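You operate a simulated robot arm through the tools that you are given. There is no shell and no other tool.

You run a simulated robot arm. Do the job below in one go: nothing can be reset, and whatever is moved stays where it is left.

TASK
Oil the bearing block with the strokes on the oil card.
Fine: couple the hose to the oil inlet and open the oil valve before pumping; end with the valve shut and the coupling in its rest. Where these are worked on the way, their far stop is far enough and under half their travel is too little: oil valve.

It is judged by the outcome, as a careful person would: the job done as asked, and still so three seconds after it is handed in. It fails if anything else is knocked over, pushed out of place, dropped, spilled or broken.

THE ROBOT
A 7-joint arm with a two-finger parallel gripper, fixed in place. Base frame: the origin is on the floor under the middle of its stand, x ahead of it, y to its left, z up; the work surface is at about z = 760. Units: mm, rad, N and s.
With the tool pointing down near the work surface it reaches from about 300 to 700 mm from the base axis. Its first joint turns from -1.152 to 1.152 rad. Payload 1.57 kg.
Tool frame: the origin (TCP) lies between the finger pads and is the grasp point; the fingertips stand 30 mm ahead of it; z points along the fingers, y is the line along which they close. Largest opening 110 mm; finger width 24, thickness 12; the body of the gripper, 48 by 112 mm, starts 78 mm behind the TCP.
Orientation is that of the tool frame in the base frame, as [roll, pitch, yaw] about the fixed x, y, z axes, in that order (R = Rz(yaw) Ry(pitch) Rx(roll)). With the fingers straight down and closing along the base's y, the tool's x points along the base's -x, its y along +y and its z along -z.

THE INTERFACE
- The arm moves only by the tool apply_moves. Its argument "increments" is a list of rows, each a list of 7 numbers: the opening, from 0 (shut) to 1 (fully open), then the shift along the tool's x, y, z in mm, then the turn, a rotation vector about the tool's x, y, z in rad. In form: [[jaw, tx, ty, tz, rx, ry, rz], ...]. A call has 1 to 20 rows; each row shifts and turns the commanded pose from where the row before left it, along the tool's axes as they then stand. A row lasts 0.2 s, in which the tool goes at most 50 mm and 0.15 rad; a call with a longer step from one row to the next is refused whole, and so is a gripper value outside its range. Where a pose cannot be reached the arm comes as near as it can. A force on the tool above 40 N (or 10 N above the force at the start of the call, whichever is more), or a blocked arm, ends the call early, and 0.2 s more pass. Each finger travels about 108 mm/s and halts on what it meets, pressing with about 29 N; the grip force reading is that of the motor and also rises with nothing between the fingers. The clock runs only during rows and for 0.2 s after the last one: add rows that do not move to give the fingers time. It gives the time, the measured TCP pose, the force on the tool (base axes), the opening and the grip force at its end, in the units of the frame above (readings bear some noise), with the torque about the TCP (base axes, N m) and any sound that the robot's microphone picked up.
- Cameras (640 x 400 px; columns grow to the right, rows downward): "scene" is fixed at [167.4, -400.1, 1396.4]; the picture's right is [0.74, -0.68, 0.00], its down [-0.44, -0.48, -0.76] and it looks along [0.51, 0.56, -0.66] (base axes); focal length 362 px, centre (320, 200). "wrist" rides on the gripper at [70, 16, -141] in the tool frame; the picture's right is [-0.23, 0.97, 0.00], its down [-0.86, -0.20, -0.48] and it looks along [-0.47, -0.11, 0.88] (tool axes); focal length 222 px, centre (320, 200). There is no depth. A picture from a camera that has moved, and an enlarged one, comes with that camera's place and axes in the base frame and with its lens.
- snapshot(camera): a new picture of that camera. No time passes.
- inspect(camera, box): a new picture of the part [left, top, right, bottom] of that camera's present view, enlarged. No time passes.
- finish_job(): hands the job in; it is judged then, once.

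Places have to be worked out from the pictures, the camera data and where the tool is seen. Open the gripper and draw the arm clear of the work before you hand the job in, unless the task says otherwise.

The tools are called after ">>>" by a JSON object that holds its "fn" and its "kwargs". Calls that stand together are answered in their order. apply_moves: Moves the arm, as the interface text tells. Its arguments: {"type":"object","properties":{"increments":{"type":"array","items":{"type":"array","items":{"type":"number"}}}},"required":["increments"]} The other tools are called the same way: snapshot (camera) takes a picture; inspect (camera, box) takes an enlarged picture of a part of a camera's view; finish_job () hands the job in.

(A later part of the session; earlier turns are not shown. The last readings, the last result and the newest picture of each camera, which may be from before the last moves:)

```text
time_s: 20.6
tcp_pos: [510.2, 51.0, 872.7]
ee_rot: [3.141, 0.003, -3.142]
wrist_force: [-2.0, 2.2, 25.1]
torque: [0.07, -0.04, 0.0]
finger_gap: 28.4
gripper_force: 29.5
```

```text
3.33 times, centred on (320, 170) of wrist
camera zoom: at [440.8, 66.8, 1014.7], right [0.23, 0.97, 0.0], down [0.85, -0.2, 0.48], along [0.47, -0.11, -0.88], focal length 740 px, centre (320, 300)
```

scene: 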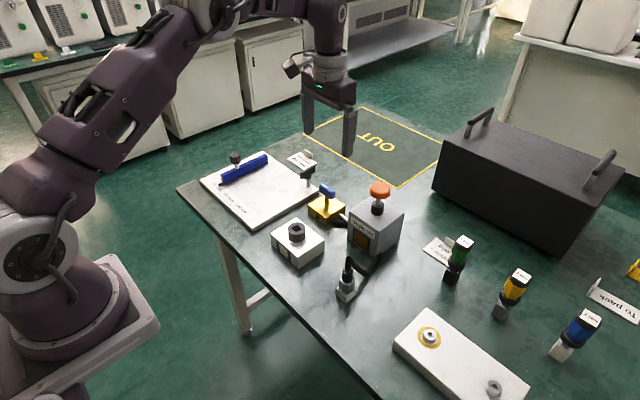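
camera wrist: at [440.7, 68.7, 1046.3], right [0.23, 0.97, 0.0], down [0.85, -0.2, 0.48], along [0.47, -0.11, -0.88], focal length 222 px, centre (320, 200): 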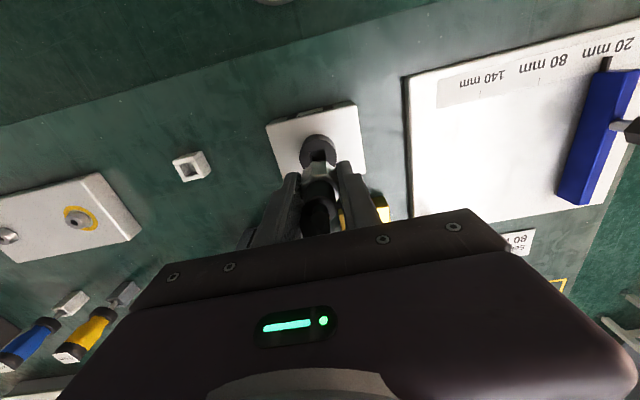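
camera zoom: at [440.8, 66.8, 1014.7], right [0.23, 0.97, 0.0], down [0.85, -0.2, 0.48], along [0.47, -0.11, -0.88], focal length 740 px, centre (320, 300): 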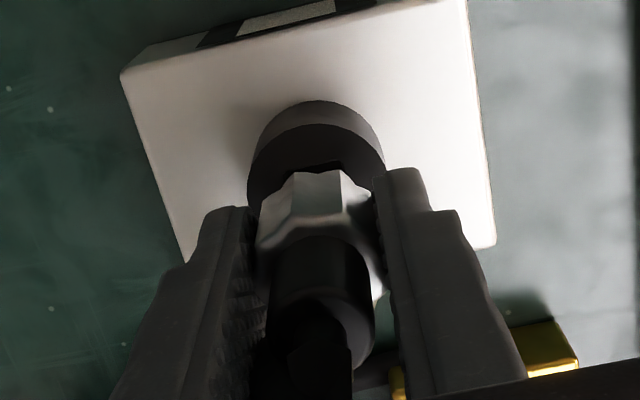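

Contact: 25 N with the nose on the rim. I zoom in to see which way it is off.

>>> {"fn": "inspect", "kwargs": {"camera": "scene", "box": [295, 222, 320, 240]}}

>>> {"fn": "inspect", "kwargs": {"camera": "wrist", "box": [295, 130, 345, 180]}}

```text
16.00 times, centred on (308, 231) of scene
camera zoom: at [166.9, -400.1, 1396.5], right [0.74, -0.68, 0.0], down [-0.44, -0.48, -0.76], along [0.51, 0.56, -0.66], focal length 5787 px, centre (520, -296)
```

zoom: 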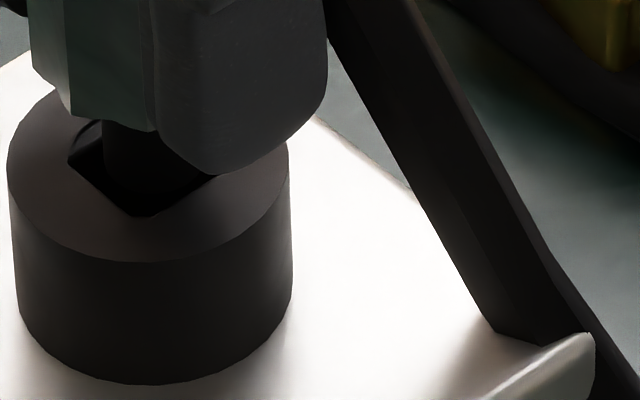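

```text
8.00 times, centred on (320, 155) of wrist
camera zoom: at [440.8, 66.8, 1014.7], right [0.23, 0.97, 0.0], down [0.85, -0.2, 0.48], along [0.47, -0.11, -0.88], focal length 1777 px, centre (320, 560)
```

zoom: 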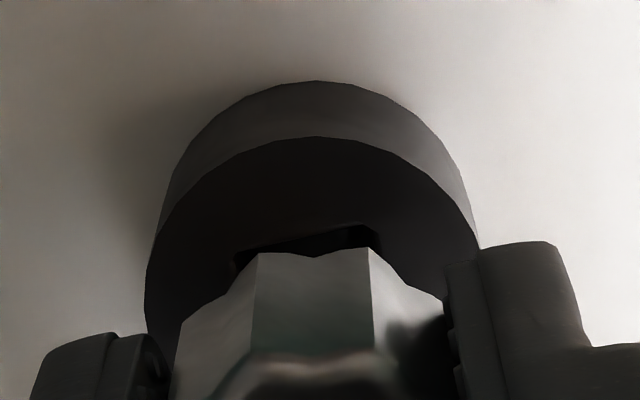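

Force/torque (Fx −2, Fy +2, contact point on the +x/−y side of the nose) plus the scene view both say the nose is ~1 mm off toward +x/−y. I lift slightly, shift by (-1.0, +0.7) and try again.

>>> {"fn": "apply_moves", "kwargs": {"increments": [[0, 0, 0, -3, 0, 0, 0], [0, 1.0, 0.7, 0, 0, 0, 0], [0, 0, 0, 0, 0, 0, 0], [0, 0, 0, 2, 0, 0, 0], [0, 0, 0, 2, 0, 0, 0], [0, 0, 0, 2, 0, 0, 0], [0, 0, 0, 0, 0, 0, 0]]}}

>>> {"fn": "inspect", "kwargs": {"camera": "scene", "box": [280, 200, 330, 245]}}

```text
time_s: 22.2
tcp_pos: [508.8, 51.2, 869.8]
ee_rot: [3.141, 0.003, 3.14]
wrist_force: [-0.2, 0.6, 25.3]
torque: [0.11, 0.03, 0.01]
finger_gap: 28.3
gripper_force: 28.9
```

```text
8.89 times, centred on (305, 222) of scene
camera zoom: at [167.0, -400.1, 1396.5], right [0.74, -0.68, 0.0], down [-0.44, -0.48, -0.76], along [0.51, 0.56, -0.66], focal length 3215 px, centre (453, 0)
```

zoom: 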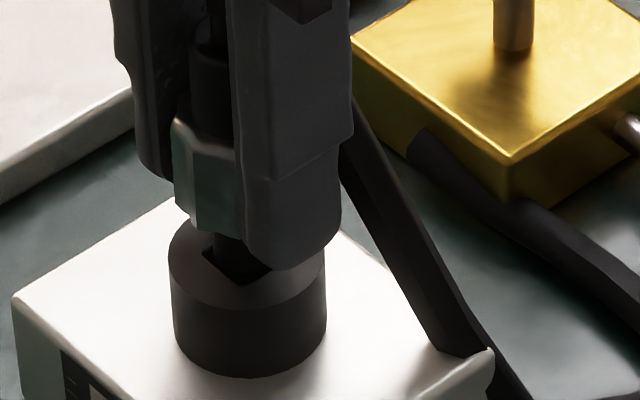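

The z reading dropped without insertion, so the collar slipped slightly in the grip while the nose stayed on the rim. I lift back up to look at the nose and hole carefully.

>>> {"fn": "apply_moves", "kwargs": {"increments": [[0, 0, 0, -8, 0, 0, 0], [0, 0, 0, -12, 0, 0, 0], [0, 0, 0, -12, 0, 0, 0], [0, 0, 0, 0, 0, 0, 0]]}}

>>> {"fn": "inspect", "kwargs": {"camera": "scene", "box": [290, 195, 325, 220]}}

>>> {"fn": "inspect", "kwargs": {"camera": "scene", "box": [285, 215, 315, 240]}}

>>> {"fn": "inspect", "kwargs": {"camera": "wrist", "box": [280, 110, 360, 180]}}

```text
time_s: 23.2
tcp_pos: [509.6, 51.7, 901.3]
ee_rot: [3.141, -0.001, 3.141]
wrist_force: [0.0, 1.2, -1.0]
torque: [0.0, -0.01, 0.02]
finger_gap: 28.4
gripper_force: 28.8
```

```text
16.00 times, centred on (308, 208) of scene
camera zoom: at [167.4, -400.1, 1396.4], right [0.74, -0.68, 0.0], down [-0.44, -0.48, -0.76], along [0.51, 0.56, -0.66], focal length 5787 px, centre (520, 80)
```

zoom: 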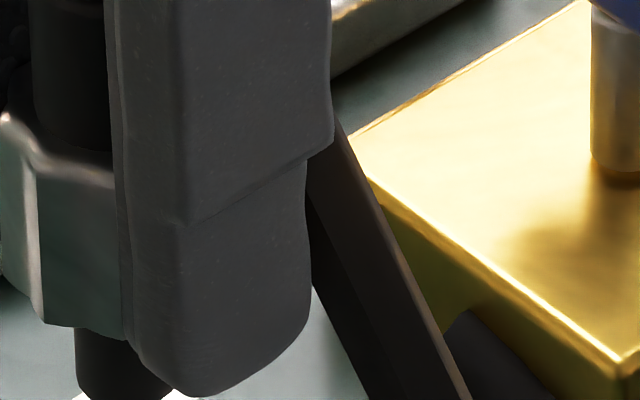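

```text
16.00 times, centred on (300, 228) of scene
camera zoom: at [167.4, -400.1, 1396.4], right [0.74, -0.68, 0.0], down [-0.44, -0.48, -0.76], along [0.51, 0.56, -0.66], focal length 5787 px, centre (640, -240)
```

zoom: 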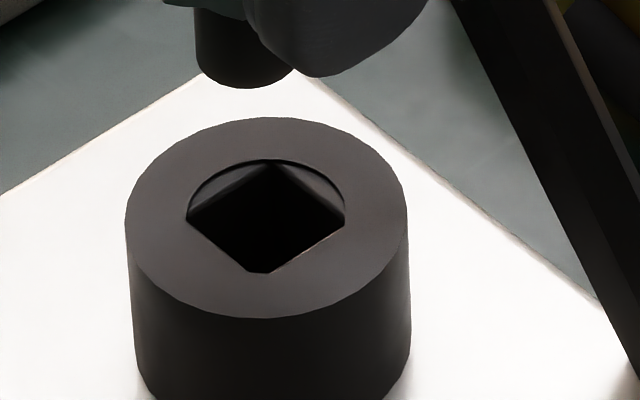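

```text
5.71 times, centred on (320, 145) of wrist
camera zoom: at [440.2, 67.8, 1043.0], right [0.23, 0.97, 0.0], down [0.86, -0.2, 0.48], along [0.47, -0.11, -0.88], focal length 1269 px, centre (320, 514)
```

zoom: 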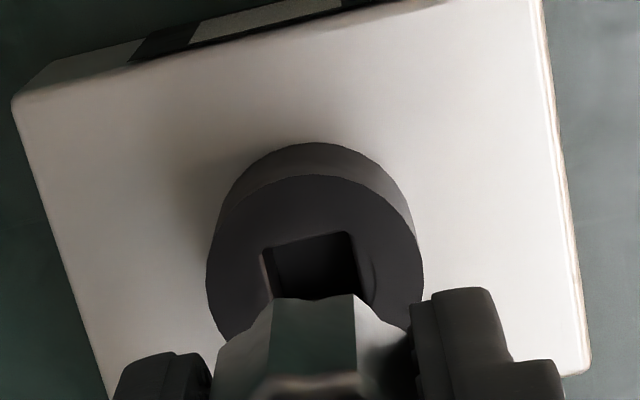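

Now both cameras agree: the nose needs to shift about (+1.6, −0.4) mm to be over the hole, tip ≈47.5 mm below TCP. I apply that and come down to just above the rim for a re-check.

>>> {"fn": "apply_moves", "kwargs": {"increments": [[0, -1.6, -0.4, 0, 0, 0, 0], [0, 0, 0, 10, 0, 0, 0], [0, 0, 0, 10, 0, 0, 0], [0, 0, 0, 6, 0, 0, 0], [0, 0, 0, 0, 0, 0, 0], [0, 0, 0, 0, 0, 0, 0]]}}

>>> {"fn": "inspect", "kwargs": {"camera": "scene", "box": [285, 215, 315, 240]}}

>>> {"fn": "inspect", "kwargs": {"camera": "wrist", "box": [280, 110, 360, 180]}}

```text
time_s: 24.6
tcp_pos: [509.8, 48.8, 875.3]
ee_rot: [3.14, 0.001, 3.141]
wrist_force: [0.3, 0.3, -0.5]
torque: [-0.03, -0.02, 0.03]
finger_gap: 28.0
gripper_force: 29.4
```

```text
16.00 times, centred on (300, 228) of scene
camera zoom: at [167.4, -400.1, 1396.4], right [0.74, -0.68, 0.0], down [-0.44, -0.48, -0.76], along [0.51, 0.56, -0.66], focal length 5787 px, centre (640, -240)
```

zoom: 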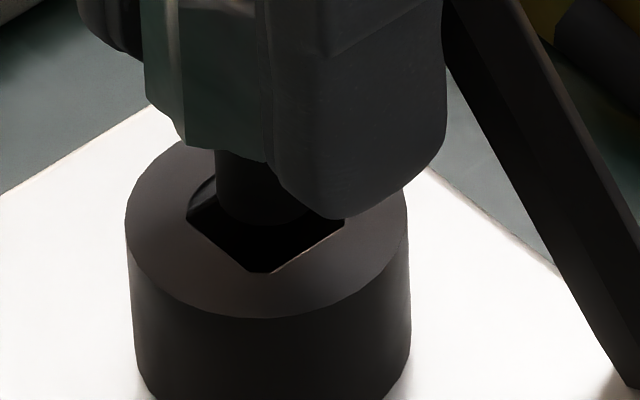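

```text
5.71 times, centred on (320, 145) of wrist
camera zoom: at [441.0, 66.4, 1017.5], right [0.23, 0.97, 0.0], down [0.86, -0.2, 0.48], along [0.47, -0.11, -0.88], focal length 1269 px, centre (320, 514)
```

zoom: 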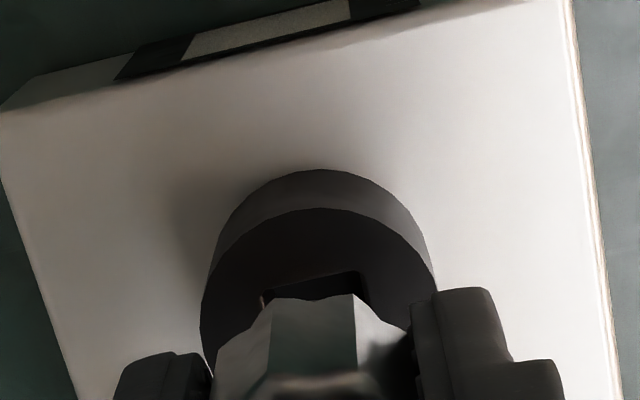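

Scene view shows lateral alignment now exact; I nudge (+0.5,+0.5) away from the camera and lower in small steps, watching the force.

>>> {"fn": "apply_moves", "kwargs": {"increments": [[0, -0.5, 0.5, 2, 0, 0, 0], [0, 0, 0, 2, 0, 0, 0], [0, 0, 0, 2, 0, 0, 0], [0, 0, 0, 1.5, 0, 0, 0], [0, 0, 0, 0, 0, 0, 0]]}}

>>> {"fn": "inspect", "kwargs": {"camera": "scene", "box": [285, 215, 315, 240]}}

```text
time_s: 25.8
tcp_pos: [511.2, 50.8, 868.3]
ee_rot: [-3.141, 0.0, -3.141]
wrist_force: [-1.8, -0.6, -0.4]
torque: [0.01, 0.09, -0.01]
finger_gap: 28.3
gripper_force: 28.9
```

```text
16.00 times, centred on (300, 228) of scene
camera zoom: at [167.4, -400.1, 1396.4], right [0.74, -0.68, 0.0], down [-0.44, -0.48, -0.76], along [0.51, 0.56, -0.66], focal length 5787 px, centre (640, -240)
```

zoom: 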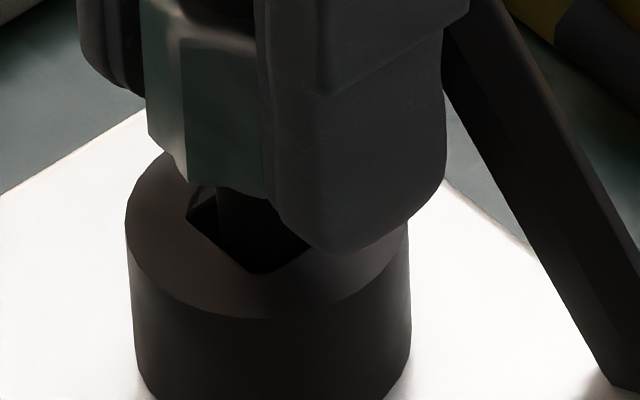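

No vertical force and a light −x side push, meaning the nose has entered and touches the +x wall. I back off 0.5 mm in x and continue down.

>>> {"fn": "apply_moves", "kwargs": {"increments": [[0, 0.6, 0, 0, 0, 0, 0], [0, 0, 0, 2, 0, 0, 0], [0, 0, 0, 2, 0, 0, 0], [0, 0, 0, 2, 0, 0, 0], [0, 0, 0, 0, 0, 0, 0]]}}

>>> {"fn": "inspect", "kwargs": {"camera": "scene", "box": [285, 215, 315, 240]}}

```text
time_s: 27.0
tcp_pos: [511.1, 50.7, 862.4]
ee_rot: [3.141, -0.001, 3.141]
wrist_force: [0.2, -0.4, 0.3]
torque: [0.01, -0.02, -0.02]
finger_gap: 28.1
gripper_force: 29.4
```

```text
16.00 times, centred on (300, 228) of scene
camera zoom: at [167.4, -400.1, 1396.4], right [0.74, -0.68, 0.0], down [-0.44, -0.48, -0.76], along [0.51, 0.56, -0.66], focal length 5787 px, centre (640, -240)
```

zoom: 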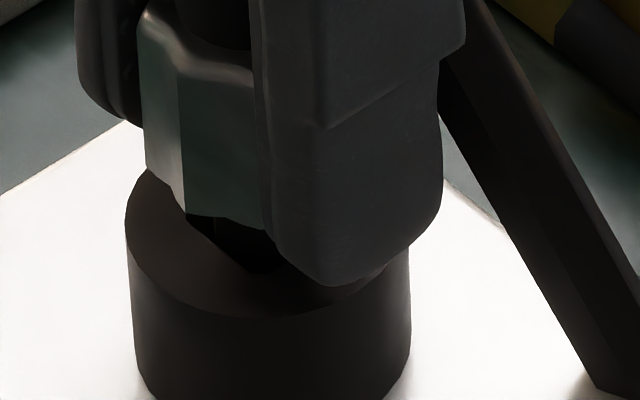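

The nose slides in freely. I keep lowering in 2 mm steps toward seating (expected TCP z ≈ 853).

>>> {"fn": "apply_moves", "kwargs": {"increments": [[0, 0, 0, 2, 0, 0, 0], [0, 0, 0, 2, 0, 0, 0], [0, 0, 0, 2, 0, 0, 0], [0, 0, 0, 0, 0, 0, 0]]}}

>>> {"fn": "inspect", "kwargs": {"camera": "scene", "box": [280, 205, 330, 245]}}

```text
time_s: 28.0
tcp_pos: [509.5, 51.4, 856.2]
ee_rot: [-3.141, 0.001, 3.141]
wrist_force: [-0.2, -0.3, -0.9]
torque: [0.0, 0.04, -0.02]
finger_gap: 28.2
gripper_force: 28.7
```

```text
10.00 times, centred on (305, 225) of scene
camera zoom: at [167.4, -400.1, 1396.4], right [0.74, -0.68, 0.0], down [-0.44, -0.48, -0.76], along [0.51, 0.56, -0.66], focal length 3617 px, centre (470, -50)
```

zoom: 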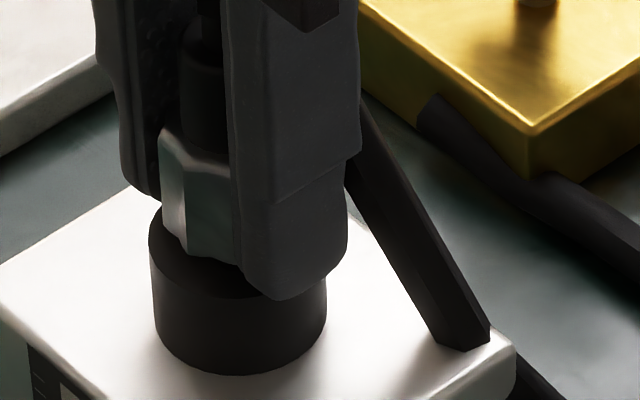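

Still no resistance with the collar nearly down. I continue in 1.5 mm steps until it seats.

>>> {"fn": "apply_moves", "kwargs": {"increments": [[0, 0, 0, 1.5, 0, 0, 0], [0, 0, 0, 1.5, 0, 0, 0], [0, 0, 0, 0, 0, 0, 0]]}}

>>> {"fn": "inspect", "kwargs": {"camera": "scene", "box": [280, 205, 330, 245]}}

```text
time_s: 28.8
tcp_pos: [512.0, 50.7, 854.9]
ee_rot: [-3.141, 0.0, 3.141]
wrist_force: [-4.8, 0.2, 34.0]
torque: [-0.5, 0.48, -0.05]
finger_gap: 28.2
gripper_force: 29.6
```

```text
10.00 times, centred on (305, 225) of scene
camera zoom: at [166.7, -400.1, 1396.5], right [0.74, -0.68, 0.0], down [-0.44, -0.48, -0.76], along [0.51, 0.56, -0.65], focal length 3617 px, centre (470, -50)
```

zoom: 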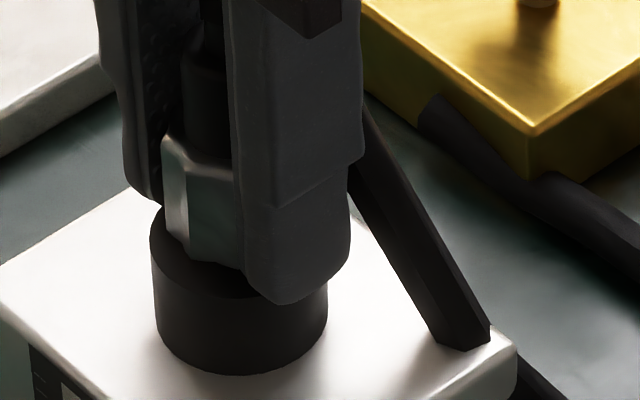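

Contact at 34 N: torque suggests the −y side (fingertip or collar) touches the inlet rim. I ease off 1.5 mm and zoom to see whether the collar is seated.

>>> {"fn": "apply_moves", "kwargs": {"increments": [[0, 0, 0, -1.5, 0, 0, 0], [0, 0, 0, 0, 0, 0, 0]]}}

>>> {"fn": "inspect", "kwargs": {"camera": "scene", "box": [285, 215, 320, 240]}}

>>> {"fn": "inspect", "kwargs": {"camera": "wrist", "box": [280, 130, 360, 200]}}

```text
time_s: 29.4
tcp_pos: [509.8, 50.5, 853.5]
ee_rot: [-3.141, 0.0, -3.141]
wrist_force: [2.8, 1.1, 0.7]
torque: [0.01, -0.1, 0.01]
finger_gap: 28.0
gripper_force: 29.1
```

```text
16.00 times, centred on (302, 228) of scene
camera zoom: at [167.5, -400.1, 1396.4], right [0.74, -0.68, 0.0], down [-0.44, -0.48, -0.76], along [0.51, 0.56, -0.66], focal length 5787 px, centre (600, -240)
```

zoom: 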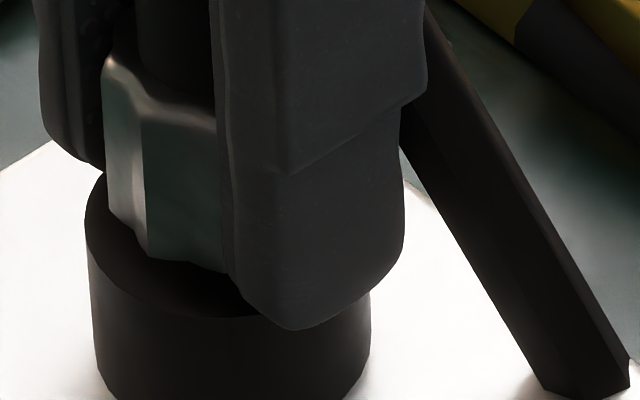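

```text
5.71 times, centred on (320, 165) of wrist
camera zoom: at [440.9, 67.3, 995.7], right [0.23, 0.97, 0.0], down [0.86, -0.2, 0.48], along [0.47, -0.11, -0.88], focal length 1269 px, centre (320, 400)
```

zoom: 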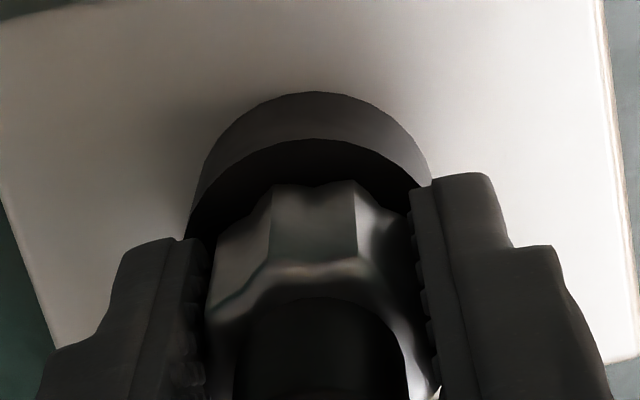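

The collar looks just about on the inlet top. I open the fingers a little so the coupling can settle under its own weight, and check.

>>> {"fn": "apply_moves", "kwargs": {"increments": [[0.3, 0, 0, 0, 0, 0, 0], [0.38, 0, 0, 0, 0, 0, 0], [0.45, 0, 0, 0, 0, 0, 0], [0.45, 0, 0, 0, 0, 0, 0]]}}

>>> {"fn": "inspect", "kwargs": {"camera": "scene", "box": [285, 205, 325, 240]}}

>>> {"fn": "inspect", "kwargs": {"camera": "wrist", "box": [270, 130, 370, 210]}}

```text
time_s: 30.4
tcp_pos: [510.7, 49.8, 854.0]
ee_rot: [3.14, 0.0, 3.14]
wrist_force: [0.6, -0.2, 0.1]
torque: [-0.01, 0.0, 0.02]
finger_gap: 49.5
gripper_force: 0.0
```

```text
11.43 times, centred on (305, 222) of scene
camera zoom: at [167.4, -400.1, 1396.4], right [0.74, -0.68, 0.0], down [-0.44, -0.48, -0.76], along [0.51, 0.56, -0.66], focal length 4133 px, centre (491, -57)
```

zoom: 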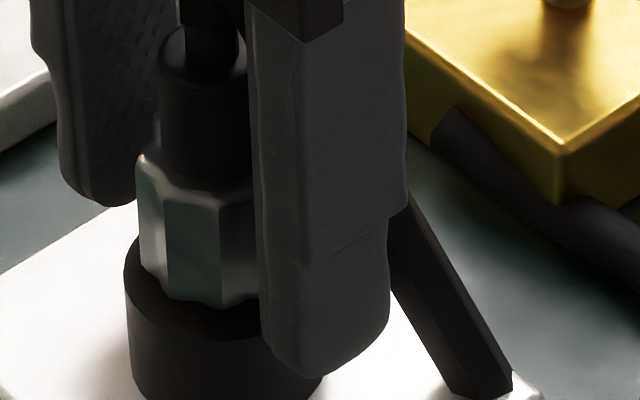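

```text
5.00 times, centred on (320, 170) of wrist
camera zoom: at [441.0, 67.2, 996.2], right [0.23, 0.97, 0.0], down [0.86, -0.2, 0.48], along [0.47, -0.11, -0.88], focal length 1111 px, centre (320, 350)
```

zoom: 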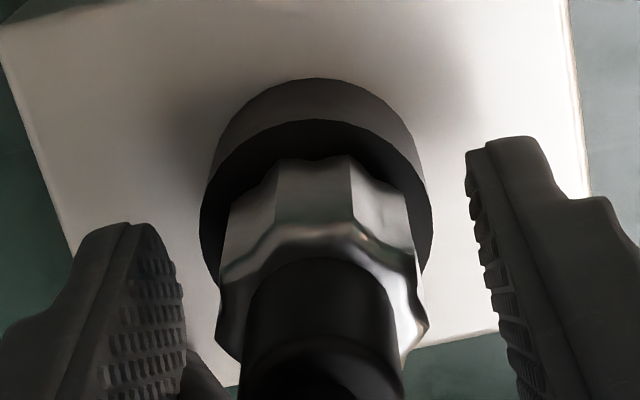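

The coupling stands in the inlet with the collar ~7 mm above the rim, the same relation it had in its rest. To make sure it is bottomed I re-grip 8 mm higher on the collar and press down gently.

>>> {"fn": "apply_moves", "kwargs": {"increments": [[0.45, 0, 0, -4, 0, 0, 0], [0.45, 0, 0, -4, 0, 0, 0], [0.3, 0, 0, 0, 0, 0, 0], [0.1, 0, 0, 0, 0, 0, 0], [0, 0, 0, 0, 0, 0, 0], [0, 0, 0, 0, 0, 0, 0]]}}

>>> {"fn": "apply_moves", "kwargs": {"increments": [[0, 0, 0, 1, 0, 0, 0], [0, 0, 0, 1, 0, 0, 0], [0, 0, 0, 0, 0, 0, 0]]}}

>>> {"fn": "inspect", "kwargs": {"camera": "scene", "box": [285, 205, 325, 240]}}

```text
time_s: 31.8
tcp_pos: [510.1, 51.1, 863.9]
ee_rot: [3.141, -0.001, 3.141]
wrist_force: [0.4, -0.3, 0.4]
torque: [-0.01, 0.01, 0.01]
finger_gap: 27.7
gripper_force: 29.0
```

```text
time_s: 32.6
tcp_pos: [509.7, 49.8, 861.1]
ee_rot: [-3.14, 0.002, -3.14]
wrist_force: [1.3, -2.2, 8.4]
torque: [-0.09, -0.07, 0.03]
finger_gap: 27.9
gripper_force: 29.2
```

```text
11.43 times, centred on (305, 222) of scene
camera zoom: at [167.3, -400.1, 1396.4], right [0.74, -0.68, 0.0], down [-0.44, -0.48, -0.76], along [0.51, 0.56, -0.66], focal length 4133 px, centre (491, -57)
```

zoom: 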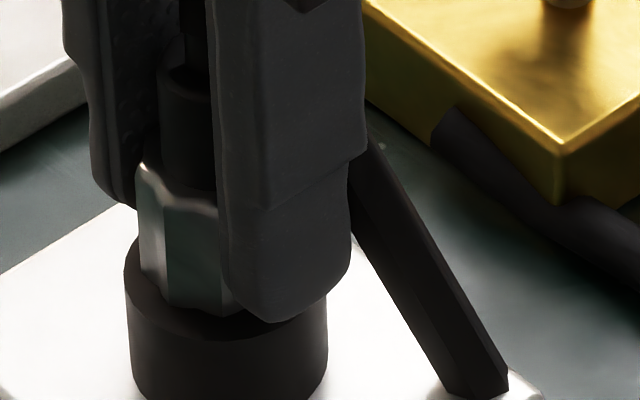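

Resistance builds (8 N after 2 mm). I press a bit further to check it's against the bottom.

>>> {"fn": "apply_moves", "kwargs": {"increments": [[0, 0, 0, 1, 0, 0, 0], [0, 0, 0, 1, 0, 0, 0], [0, 0, 0, 0, 0, 0, 0]]}}

>>> {"fn": "inspect", "kwargs": {"camera": "scene", "box": [285, 205, 325, 240]}}

>>> {"fn": "snapshot", "kwargs": {"camera": "scene"}}

```text
time_s: 33.4
tcp_pos: [510.7, 51.3, 860.0]
ee_rot: [-3.141, 0.001, -3.141]
wrist_force: [0.8, -0.3, 25.5]
torque: [0.0, -0.06, 0.03]
finger_gap: 28.4
gripper_force: 28.7
```

```text
11.43 times, centred on (305, 222) of scene
camera zoom: at [167.0, -400.1, 1396.5], right [0.74, -0.68, 0.0], down [-0.44, -0.48, -0.76], along [0.51, 0.56, -0.66], focal length 4133 px, centre (491, -57)
```

zoom: 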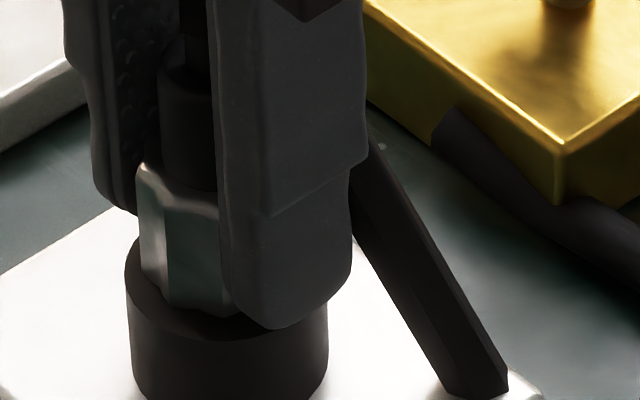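

```text
taken
```

scene: 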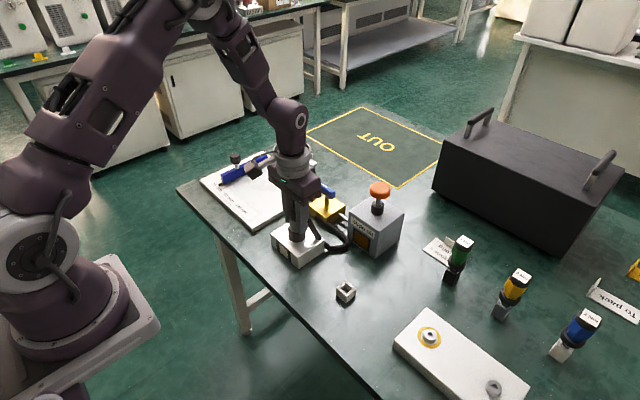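

The coupling is bottomed (25 N, centred, no tilt torque). I ease off, open, rise clear of the hose, then go over the valve while turning the gripper 90° so it closes across the handle.

>>> {"fn": "apply_moves", "kwargs": {"increments": [[0, 0, 0, -2.5, 0, 0, 0], [0.3, 0, 0, 0, 0, 0, 0], [0.5, 0, 0, 0, 0, 0, 0], [0.6, 0, 0, 0, 0, 0, 0], [0.6, 0, 0, -15, 0, 0, 0], [0.6, 0, 0, -25, 0, 0, 0], [0.6, 0, 0, -30, 0, 0, 0], [0.6, 0, 0, -30, 0, 0, 0], [0.6, 0, 0, 0, 0, 0, 0]]}}

>>> {"fn": "inspect", "kwargs": {"camera": "scene", "box": [265, 165, 425, 285]}}

>>> {"fn": "snapshot", "kwargs": {"camera": "wrist"}}

```text
time_s: 35.4
tcp_pos: [510.6, 51.8, 962.5]
ee_rot: [-3.141, 0.0, -3.141]
wrist_force: [0.0, -0.6, 0.0]
torque: [0.01, -0.04, -0.01]
finger_gap: 66.1
gripper_force: 0.1
```

```text
3.33 times, centred on (345, 225) of scene
camera zoom: at [167.4, -400.1, 1396.4], right [0.74, -0.68, 0.0], down [-0.44, -0.48, -0.76], along [0.51, 0.56, -0.66], focal length 1206 px, centre (237, 117)
```

zoom: 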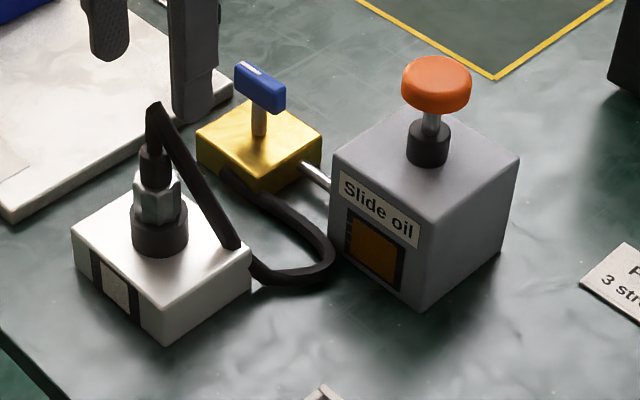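

```text
taken
camera wrist: at [441.0, 67.5, 1103.7], right [0.23, 0.97, 0.0], down [0.85, -0.2, 0.48], along [0.47, -0.11, -0.88], focal length 222 px, centre (320, 200)
```

wrist: 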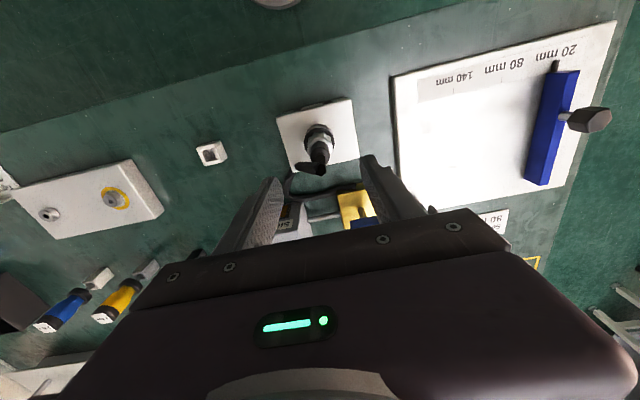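

The coupling stands upright in the inlet with the hose leading via the valve. I move over the valve at (639,92) and turn the tool 90° clockwise (from above).

>>> {"fn": "apply_moves", "kwargs": {"increments": [[0.6, -21.4, 6.8, 0, 0, 0, 0], [0.6, -21.4, 6.8, 0, 0, 0, 0], [0.6, -21.4, 6.8, 0, 0, 0, 0], [0.6, -21.4, 6.8, 0, 0, 0, 0], [0.6, -21.4, 6.8, 0, 0, 0, 0], [0.6, -21.4, 6.8, 0, 0, 0, 0], [0.6, 0, 0, 0, 0, 0, 0.1428], [0.6, 0, 0, 0, 0, 0, 0.1428], [0.6, 0, 0, 0, 0, 0, 0.1428], [0.6, 0, 0, 0, 0, 0, 0.1428], [0.6, 0, 0, 0, 0, 0, 0.1428], [0.6, 0, 0, 0, 0, 0, 0.1428], [0.6, 0, 0, 0, 0, 0, 0.1428], [0.6, 0, 0, 0, 0, 0, 0.1428], [0.6, 0, 0, 0, 0, 0, 0.1428], [0.6, 0, 0, 0, 0, 0, 0.1428], [0.6, 0, 0, 0, 0, 0, 0.1428], [0.6, 0, 0, 0, 0, 0, 0]]}}

>>> {"fn": "snapshot", "kwargs": {"camera": "wrist"}}

>>> {"fn": "snapshot", "kwargs": {"camera": "scene"}}

```text
time_s: 39.2
tcp_pos: [638.7, 91.4, 961.0]
ee_rot: [-3.141, 0.0, 1.569]
wrist_force: [0.2, -1.0, 0.2]
torque: [0.0, 0.02, 0.03]
finger_gap: 66.0
gripper_force: 0.0
```

```text
taken
camera wrist: at [655.6, 161.6, 1103.1], right [0.97, -0.23, 0.0], down [-0.2, -0.85, 0.48], along [-0.11, -0.47, -0.88], focal length 222 px, centre (320, 200)
```

wrist: 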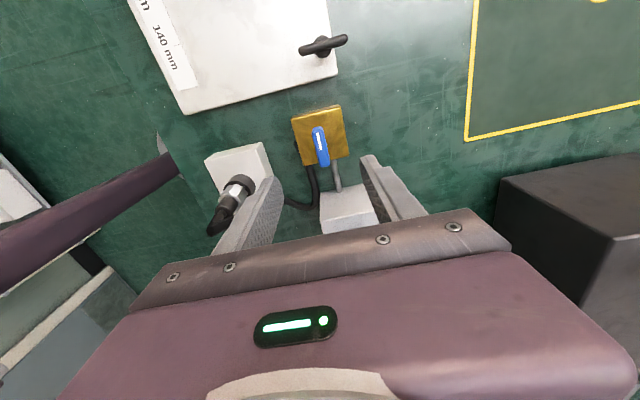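

```text
taken
```

scene: 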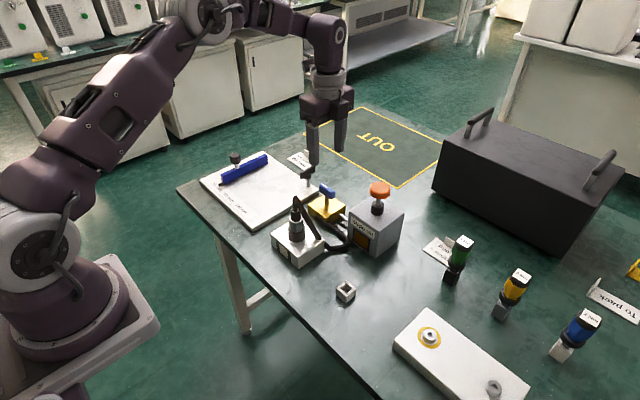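

The valve is visible between the fingers; I zoom to refine the handle's position and check the block's far sides for marks.

>>> {"fn": "inspect", "kwargs": {"camera": "wrist", "box": [280, 90, 360, 200]}}

>>> {"fn": "inspect", "kwargs": {"camera": "scene", "box": [300, 175, 365, 230]}}

```text
3.64 times, centred on (320, 145) of wrist
camera zoom: at [655.6, 161.6, 1103.1], right [0.97, -0.23, 0.0], down [-0.2, -0.85, 0.48], along [-0.11, -0.47, -0.88], focal length 808 px, centre (320, 400)
```

zoom: 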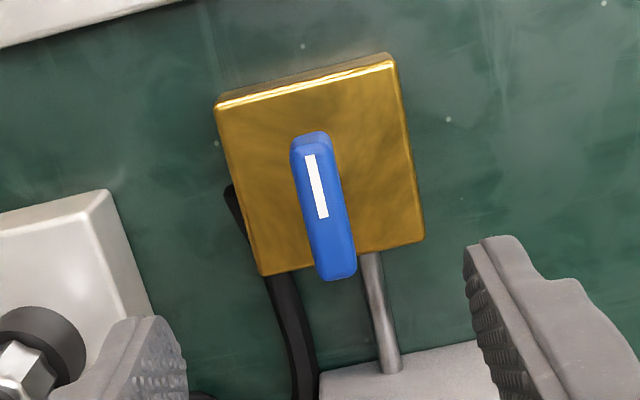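

```text
7.27 times, centred on (332, 202) of scene
camera zoom: at [167.4, -400.1, 1396.4], right [0.74, -0.68, 0.0], down [-0.44, -0.48, -0.76], along [0.51, 0.56, -0.66], focal length 2630 px, centre (229, 182)
```

zoom: 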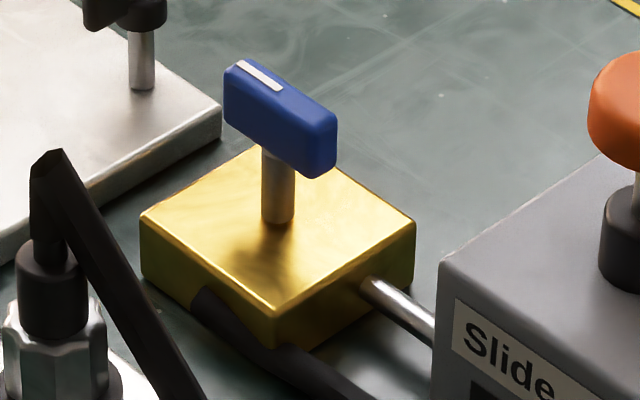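

No position marks other than the handle's white line; handle spans z≈822–845 centred at (640,90) along y. I centre, narrow the jaws to ~40 mm and descend with tips stopping above the block (top z≈790).

>>> {"fn": "apply_moves", "kwargs": {"increments": [[0.4, -1.6, 0.7, 20, 0, 0, 0], [0.38, 0, 0, 25, 0, 0, 0], [0.38, 0, 0, 25, 0, 0, 0], [0.38, 0, 0, 20, 0, 0, 0], [0.38, 0, 0, 0, 0, 0, 0], [0.38, 0, 0, 0, 0, 0, 0]]}}

>>> {"fn": "snapshot", "kwargs": {"camera": "wrist"}}

>>> {"fn": "inspect", "kwargs": {"camera": "scene", "box": [300, 165, 365, 230]}}

```text
time_s: 40.6
tcp_pos: [640.7, 91.3, 872.9]
ee_rot: [3.141, 0.0, 1.57]
wrist_force: [0.0, -0.6, 0.6]
torque: [0.0, -0.01, -0.01]
finger_gap: 41.5
gripper_force: 0.1
```

```text
taken
camera wrist: at [656.4, 160.6, 1013.8], right [0.97, -0.23, 0.0], down [-0.2, -0.86, 0.48], along [-0.11, -0.47, -0.88], focal length 222 px, centre (320, 200)
```

wrist: 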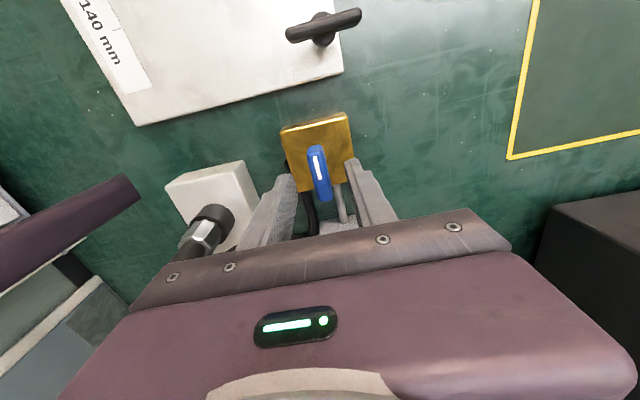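

```text
6.15 times, centred on (332, 198) of scene
camera zoom: at [167.4, -400.1, 1396.4], right [0.74, -0.68, 0.0], down [-0.44, -0.48, -0.76], along [0.51, 0.56, -0.66], focal length 2226 px, centre (243, 215)
```

zoom: 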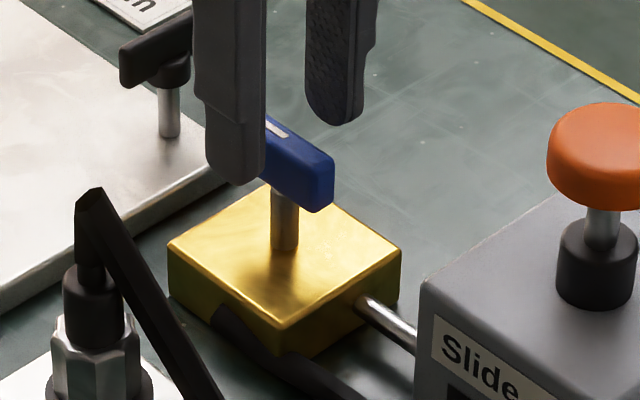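

Fingers are on both sides of the handle; one more zoom to check centring before going down.

>>> {"fn": "inspect", "kwargs": {"camera": "wrist", "box": [260, 100, 390, 220]}}

```text
3.33 times, centred on (325, 160) of wrist
camera zoom: at [656.4, 160.6, 1013.8], right [0.97, -0.23, 0.0], down [-0.2, -0.86, 0.48], along [-0.11, -0.47, -0.88], focal length 740 px, centre (303, 333)
```

zoom: 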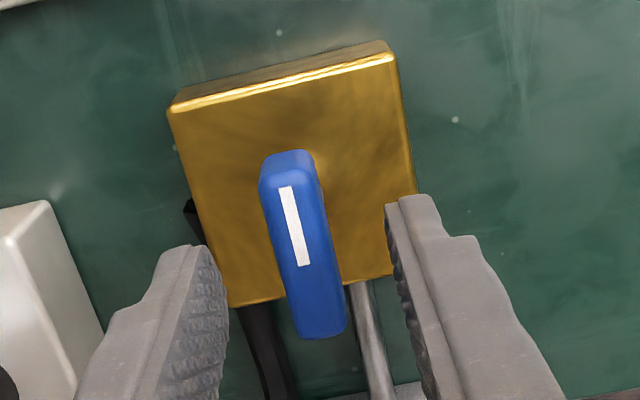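

Handle and tool are centred within a millimetre. I descend 36 mm and close on the handle.

>>> {"fn": "apply_moves", "kwargs": {"increments": [[0.38, 0, 0, 12, 0, 0, 0], [0.38, 0, 0, 12, 0, 0, 0], [0.38, 0, 0, 12, 0, 0, 0], [0.38, 0, 0, 0, 0, 0, 0], [0.2, 0, 0, 0, 0, 0, 0], [0, 0, 0, 0, 0, 0, 0], [0, 0, 0, 0, 0, 0, 0], [0, 0, 0, 0, 0, 0, 0]]}}

>>> {"fn": "inspect", "kwargs": {"camera": "scene", "box": [300, 165, 365, 230]}}

```text
time_s: 42.4
tcp_pos: [639.9, 89.4, 836.5]
ee_rot: [3.14, -0.001, 1.572]
wrist_force: [5.8, 0.0, -4.2]
torque: [0.14, 0.05, -0.02]
finger_gap: 13.8
gripper_force: 30.2
```

```text
6.15 times, centred on (332, 198) of scene
camera zoom: at [167.6, -400.1, 1396.4], right [0.74, -0.68, 0.0], down [-0.44, -0.48, -0.76], along [0.51, 0.56, -0.66], focal length 2226 px, centre (243, 215)
```

zoom: 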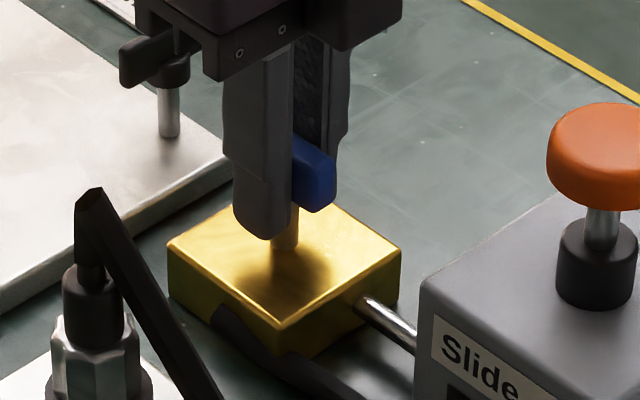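

The handle is gripped (13.8 mm). I try a small turn counter-clockwise from above (negative about tool z) and read the torque.

>>> {"fn": "apply_moves", "kwargs": {"increments": [[0, 0, 0, 0, 0, 0, -0.08], [0, 0, 0, 0, 0, 0, -0.08], [0, 0, 0, 0, 0, 0, 0]]}}

>>> {"fn": "inspect", "kwargs": {"camera": "scene", "box": [300, 165, 365, 230]}}

```text
time_s: 43.2
tcp_pos: [640.1, 89.4, 836.0]
ee_rot: [3.14, -0.001, 1.729]
wrist_force: [5.3, -4.5, 7.5]
torque: [0.22, 0.13, -1.01]
finger_gap: 17.2
gripper_force: 32.6
```

```text
6.15 times, centred on (332, 198) of scene
camera zoom: at [167.3, -400.2, 1396.4], right [0.74, -0.68, 0.0], down [-0.44, -0.48, -0.76], along [0.51, 0.56, -0.66], focal length 2226 px, centre (243, 215)
```

zoom: 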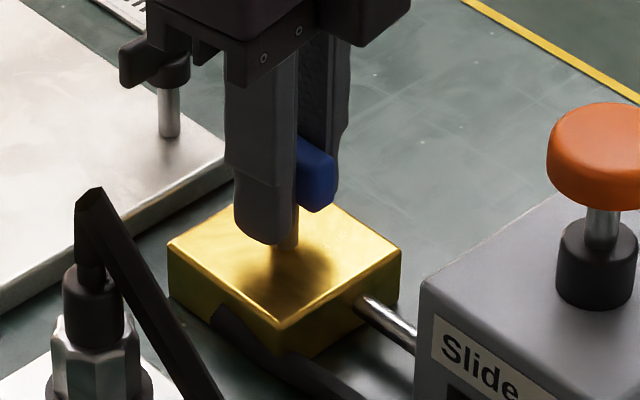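

The handle did not follow (torque −1.0 N·m, jaws wedged open to 17 mm), so that is its stop. I turn back and try clockwise.

>>> {"fn": "apply_moves", "kwargs": {"increments": [[0, 0, 0, 0, 0, 0, 0.08], [0, 0, 0, 0, 0, 0, 0.08], [0, 0, 0, 0, 0, 0, 0.08], [0, 0, 0, 0, 0, 0, 0.08], [0, 0, 0, 0, 0, 0, 0.08], [0, 0, 0, 0, 0, 0, 0]]}}

>>> {"fn": "inspect", "kwargs": {"camera": "scene", "box": [300, 165, 365, 230]}}

>>> {"fn": "inspect", "kwargs": {"camera": "wrist", "box": [260, 100, 390, 220]}}

```text
time_s: 44.6
tcp_pos: [640.4, 89.6, 835.6]
ee_rot: [3.141, 0.0, 1.33]
wrist_force: [6.9, 2.9, 11.0]
torque: [0.42, -0.04, -0.07]
finger_gap: 13.7
gripper_force: 30.5
```

```text
6.15 times, centred on (332, 198) of scene
camera zoom: at [167.4, -400.1, 1396.4], right [0.74, -0.68, 0.0], down [-0.44, -0.48, -0.76], along [0.51, 0.56, -0.66], focal length 2226 px, centre (243, 215)
```

zoom: 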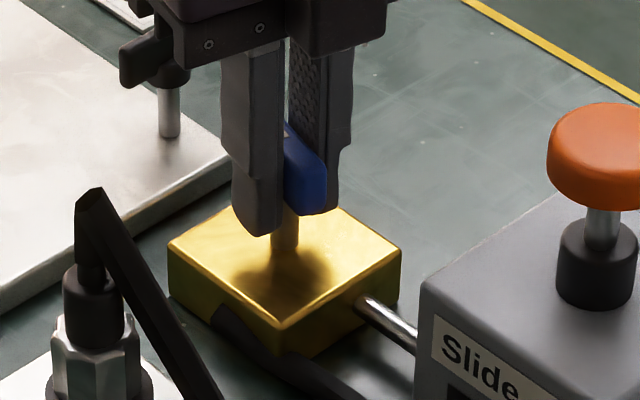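

```text
3.33 times, centred on (325, 160) of wrist
camera zoom: at [672.6, 154.3, 977.3], right [0.89, -0.45, 0.0], down [-0.4, -0.78, 0.48], along [-0.22, -0.43, -0.88], focal length 740 px, centre (303, 333)
```

zoom: 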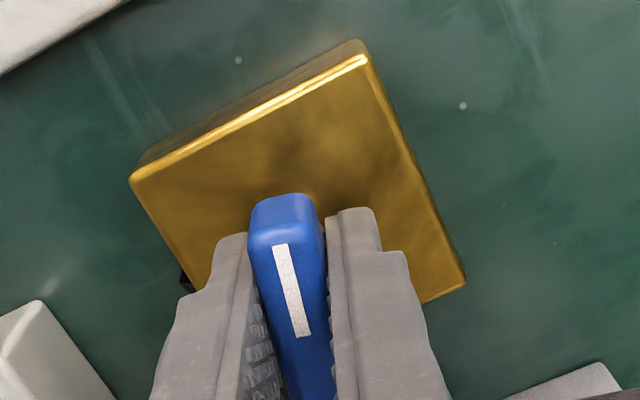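

The handle follows clockwise (turned 0.24 rad, low torque). I continue clockwise in steps, watching torque for the far stop.

>>> {"fn": "apply_moves", "kwargs": {"increments": [[0, 0, 0, 0, 0, 0, 0.12], [0, 0, 0, 0, 0, 0, 0.12], [0, 0, 0, 0, 0, 0, 0.12], [0, 0, 0, 0, 0, 0, 0.12], [0, 0, 0, 0, 0, 0, 0.12], [0, 0, 0, 0, 0, 0, 0]]}}

>>> {"fn": "inspect", "kwargs": {"camera": "scene", "box": [300, 165, 365, 230]}}

```text
time_s: 46.0
tcp_pos: [639.6, 89.9, 835.7]
ee_rot: [3.141, 0.001, 0.729]
wrist_force: [12.3, -0.3, 13.3]
torque: [-0.31, 0.61, -0.03]
finger_gap: 13.9
gripper_force: 29.8
```

```text
6.15 times, centred on (332, 198) of scene
camera zoom: at [167.4, -400.1, 1396.4], right [0.74, -0.68, 0.0], down [-0.44, -0.48, -0.76], along [0.51, 0.56, -0.66], focal length 2226 px, centre (243, 215)
```

zoom: 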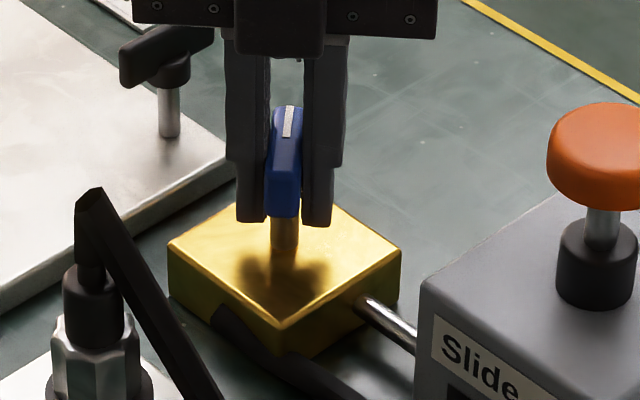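

Halfway (0.84 rad), torque about z is still low but a side force of +12 N in x shows the tool is ~1 mm off the stem axis. I correct +1 mm in x, up 0.7, and keep turning.

>>> {"fn": "apply_moves", "kwargs": {"increments": [[0, 0.75, 0.67, -0.7, 0, 0, 0], [0, 0, 0, 0, 0, 0, 0.12], [0, 0, 0, 0, 0, 0, 0.12], [0, 0, 0, 0, 0, 0, 0.12], [0, 0, 0, 0, 0, 0, 0]]}}

```text
time_s: 47.2
tcp_pos: [639.3, 90.3, 835.5]
ee_rot: [-3.14, 0.002, 0.368]
wrist_force: [-2.4, -4.8, 5.1]
torque: [-0.07, 0.04, -0.06]
finger_gap: 13.8
gripper_force: 30.6
```

Forces dropped; yaw is 0.37 (1.2 rad turned). I continue toward the far stop.

>>> {"fn": "apply_moves", "kwargs": {"increments": [[0, 0, 0, 0, 0, 0, 0.12], [0, 0, 0, 0, 0, 0, 0.12], [0, 0, 0, 0, 0, 0, 0.08], [0, 0, 0, 0, 0, 0, 0]]}}

>>> {"fn": "inspect", "kwargs": {"camera": "scene", "box": [300, 165, 365, 230]}}

```text
time_s: 48.2
tcp_pos: [639.6, 90.2, 835.5]
ee_rot: [3.14, 0.001, 0.049]
wrist_force: [-1.9, -4.9, -7.6]
torque: [0.01, -0.55, -0.03]
finger_gap: 13.8
gripper_force: 30.1
```

```text
6.15 times, centred on (332, 198) of scene
camera zoom: at [167.5, -400.2, 1396.4], right [0.74, -0.68, 0.0], down [-0.44, -0.48, -0.76], along [0.51, 0.56, -0.66], focal length 2226 px, centre (243, 215)
```

zoom: 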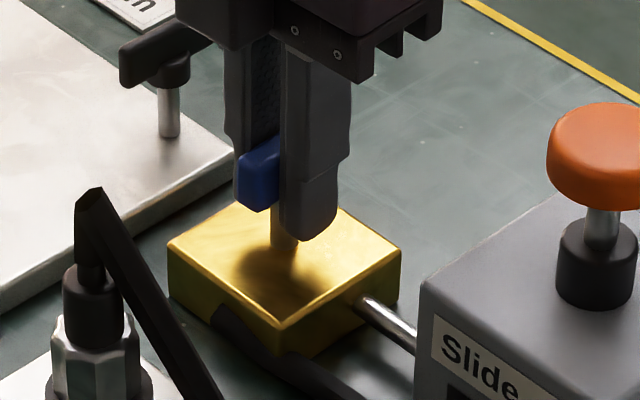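

About 1.52 rad turned, still no stop. I go on in small steps until the torque rises.

>>> {"fn": "apply_moves", "kwargs": {"increments": [[0, 0, 0, 0, 0, 0, 0.05], [0, 0, 0, 0, 0, 0, 0.05], [0, 0, 0, 0, 0, 0, 0.03], [0, 0, 0, 0, 0, 0, 0]]}}

```text
time_s: 49.2
tcp_pos: [641.0, 90.0, 835.2]
ee_rot: [-3.14, -0.003, -0.075]
wrist_force: [6.1, 5.0, -0.6]
torque: [-0.16, 0.38, 0.85]
finger_gap: 15.5
gripper_force: 31.4
```

Torque +0.85 N·m and jaws wedging: the far stop is reached at ~90°. I relax back to yaw 0, open, and rise.

>>> {"fn": "apply_moves", "kwargs": {"increments": [[0, 0, 0, 0, 0, 0, -0.07], [0, 0, 0, 0, 0, 0, 0], [0.15, 0, 0, 0, 0, 0, 0], [0.3, 0, 0, 0, 0, 0, 0], [0.38, 0, 0, 0, 0, 0, 0], [0.38, 0, 0, -20, 0, 0, 0], [0.38, 0, 0, -30, 0, 0, 0], [0.38, 0, 0, -30, 0, 0, 0], [0.38, 0, 0, -30, 0, 0, 0], [0.38, 0, 0, 0, 0, 0, 0]]}}

>>> {"fn": "snapshot", "kwargs": {"camera": "scene"}}

>>> {"fn": "inspect", "kwargs": {"camera": "scene", "box": [265, 165, 425, 285]}}

>>> {"fn": "snapshot", "kwargs": {"camera": "wrist"}}

```text
time_s: 51.4
tcp_pos: [640.7, 90.3, 946.5]
ee_rot: [-3.141, 0.001, -0.01]
wrist_force: [-0.4, 0.0, 0.1]
torque: [0.0, 0.01, 0.01]
finger_gap: 42.0
gripper_force: 0.1
```

```text
taken
```

scene: 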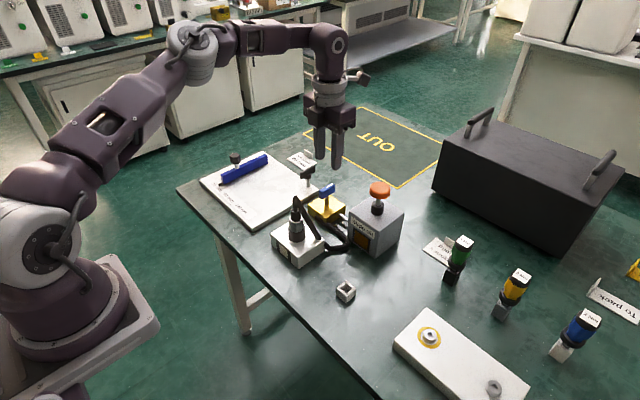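

```text
3.33 times, centred on (345, 225) of scene
camera zoom: at [167.4, -400.1, 1396.4], right [0.74, -0.68, 0.0], down [-0.44, -0.48, -0.76], along [0.51, 0.56, -0.66], focal length 1206 px, centre (237, 117)
```

zoom: 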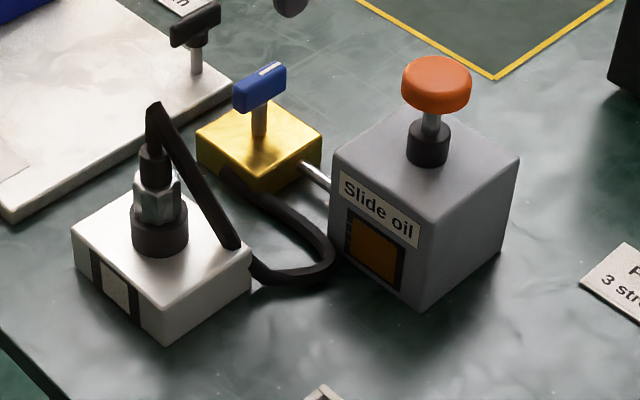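

```text
taken
camera wrist: at [710.5, 72.2, 1087.7], right [-0.24, -0.97, 0.0], down [-0.85, 0.21, 0.48], along [-0.46, 0.11, -0.88], focal length 222 px, centre (320, 200)
```

wrist: 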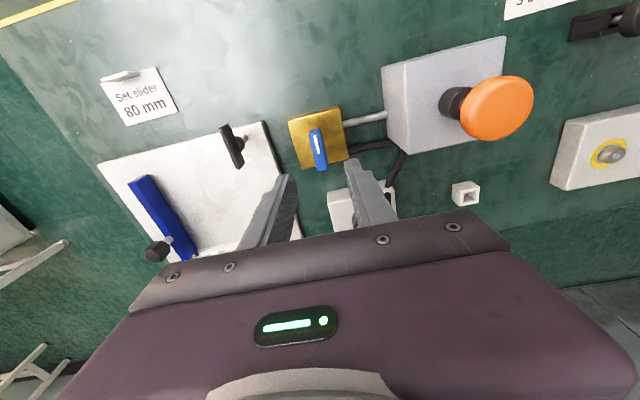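

The handle is now across (along x), i.e. at the far stop – valve open. Next I close the jaws, rise, and move above the pump knob at about (661,-50).

>>> {"fn": "apply_moves", "kwargs": {"increments": [[0.38, 0, 0, -25, 0, 0, 0], [0.2, 0, 0, -25, 0, 0, 0], [0, 3.4, 23.4, 0, 0, 0, 0], [0, 3.4, 23.4, 0, 0, 0, 0], [0, 3.4, 23.4, 0, 0, 0, 0], [0, 3.4, 23.4, 0, 0, 0, 0], [0, 3.4, 23.4, 0, 0, 0, 0], [0, 3.4, 23.4, 0, 0, 0, 0], [0, 0, 0, 0, 0, 0, 0], [0, 0, 0, 0, 0, 0, 0]]}}

>>> {"fn": "snapshot", "kwargs": {"camera": "wrist"}}

>>> {"fn": "inspect", "kwargs": {"camera": "scene", "box": [330, 140, 430, 270]}}

```text
time_s: 53.6
tcp_pos: [659.1, -50.4, 996.1]
ee_rot: [-3.141, 0.003, -0.008]
wrist_force: [-0.1, -0.2, -0.3]
torque: [0.01, 0.04, 0.0]
finger_gap: 0.0
gripper_force: 21.5
```

```text
taken
camera wrist: at [729.8, -66.5, 1138.1], right [-0.24, -0.97, 0.0], down [-0.85, 0.21, 0.48], along [-0.46, 0.11, -0.88], focal length 222 px, centre (320, 200)
```

wrist: 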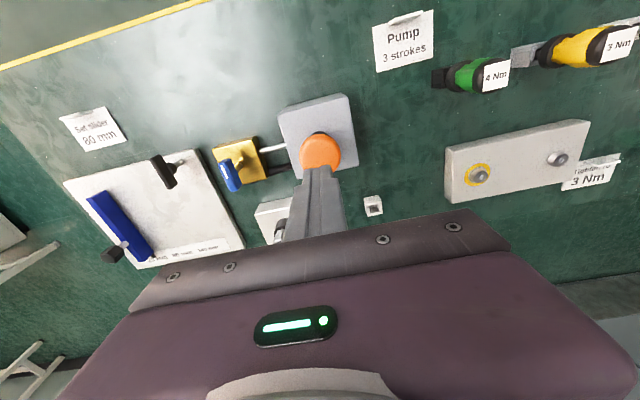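

```text
3.08 times, centred on (380, 205) of scene
camera zoom: at [167.4, -400.1, 1396.4], right [0.74, -0.68, 0.0], down [-0.44, -0.48, -0.76], along [0.51, 0.56, -0.66], focal length 1113 px, centre (135, 185)
```

zoom: 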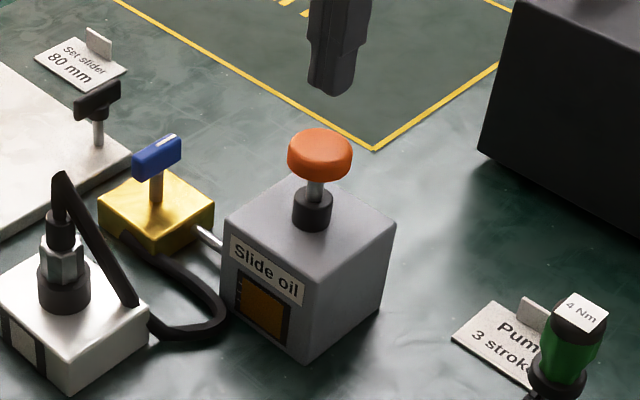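

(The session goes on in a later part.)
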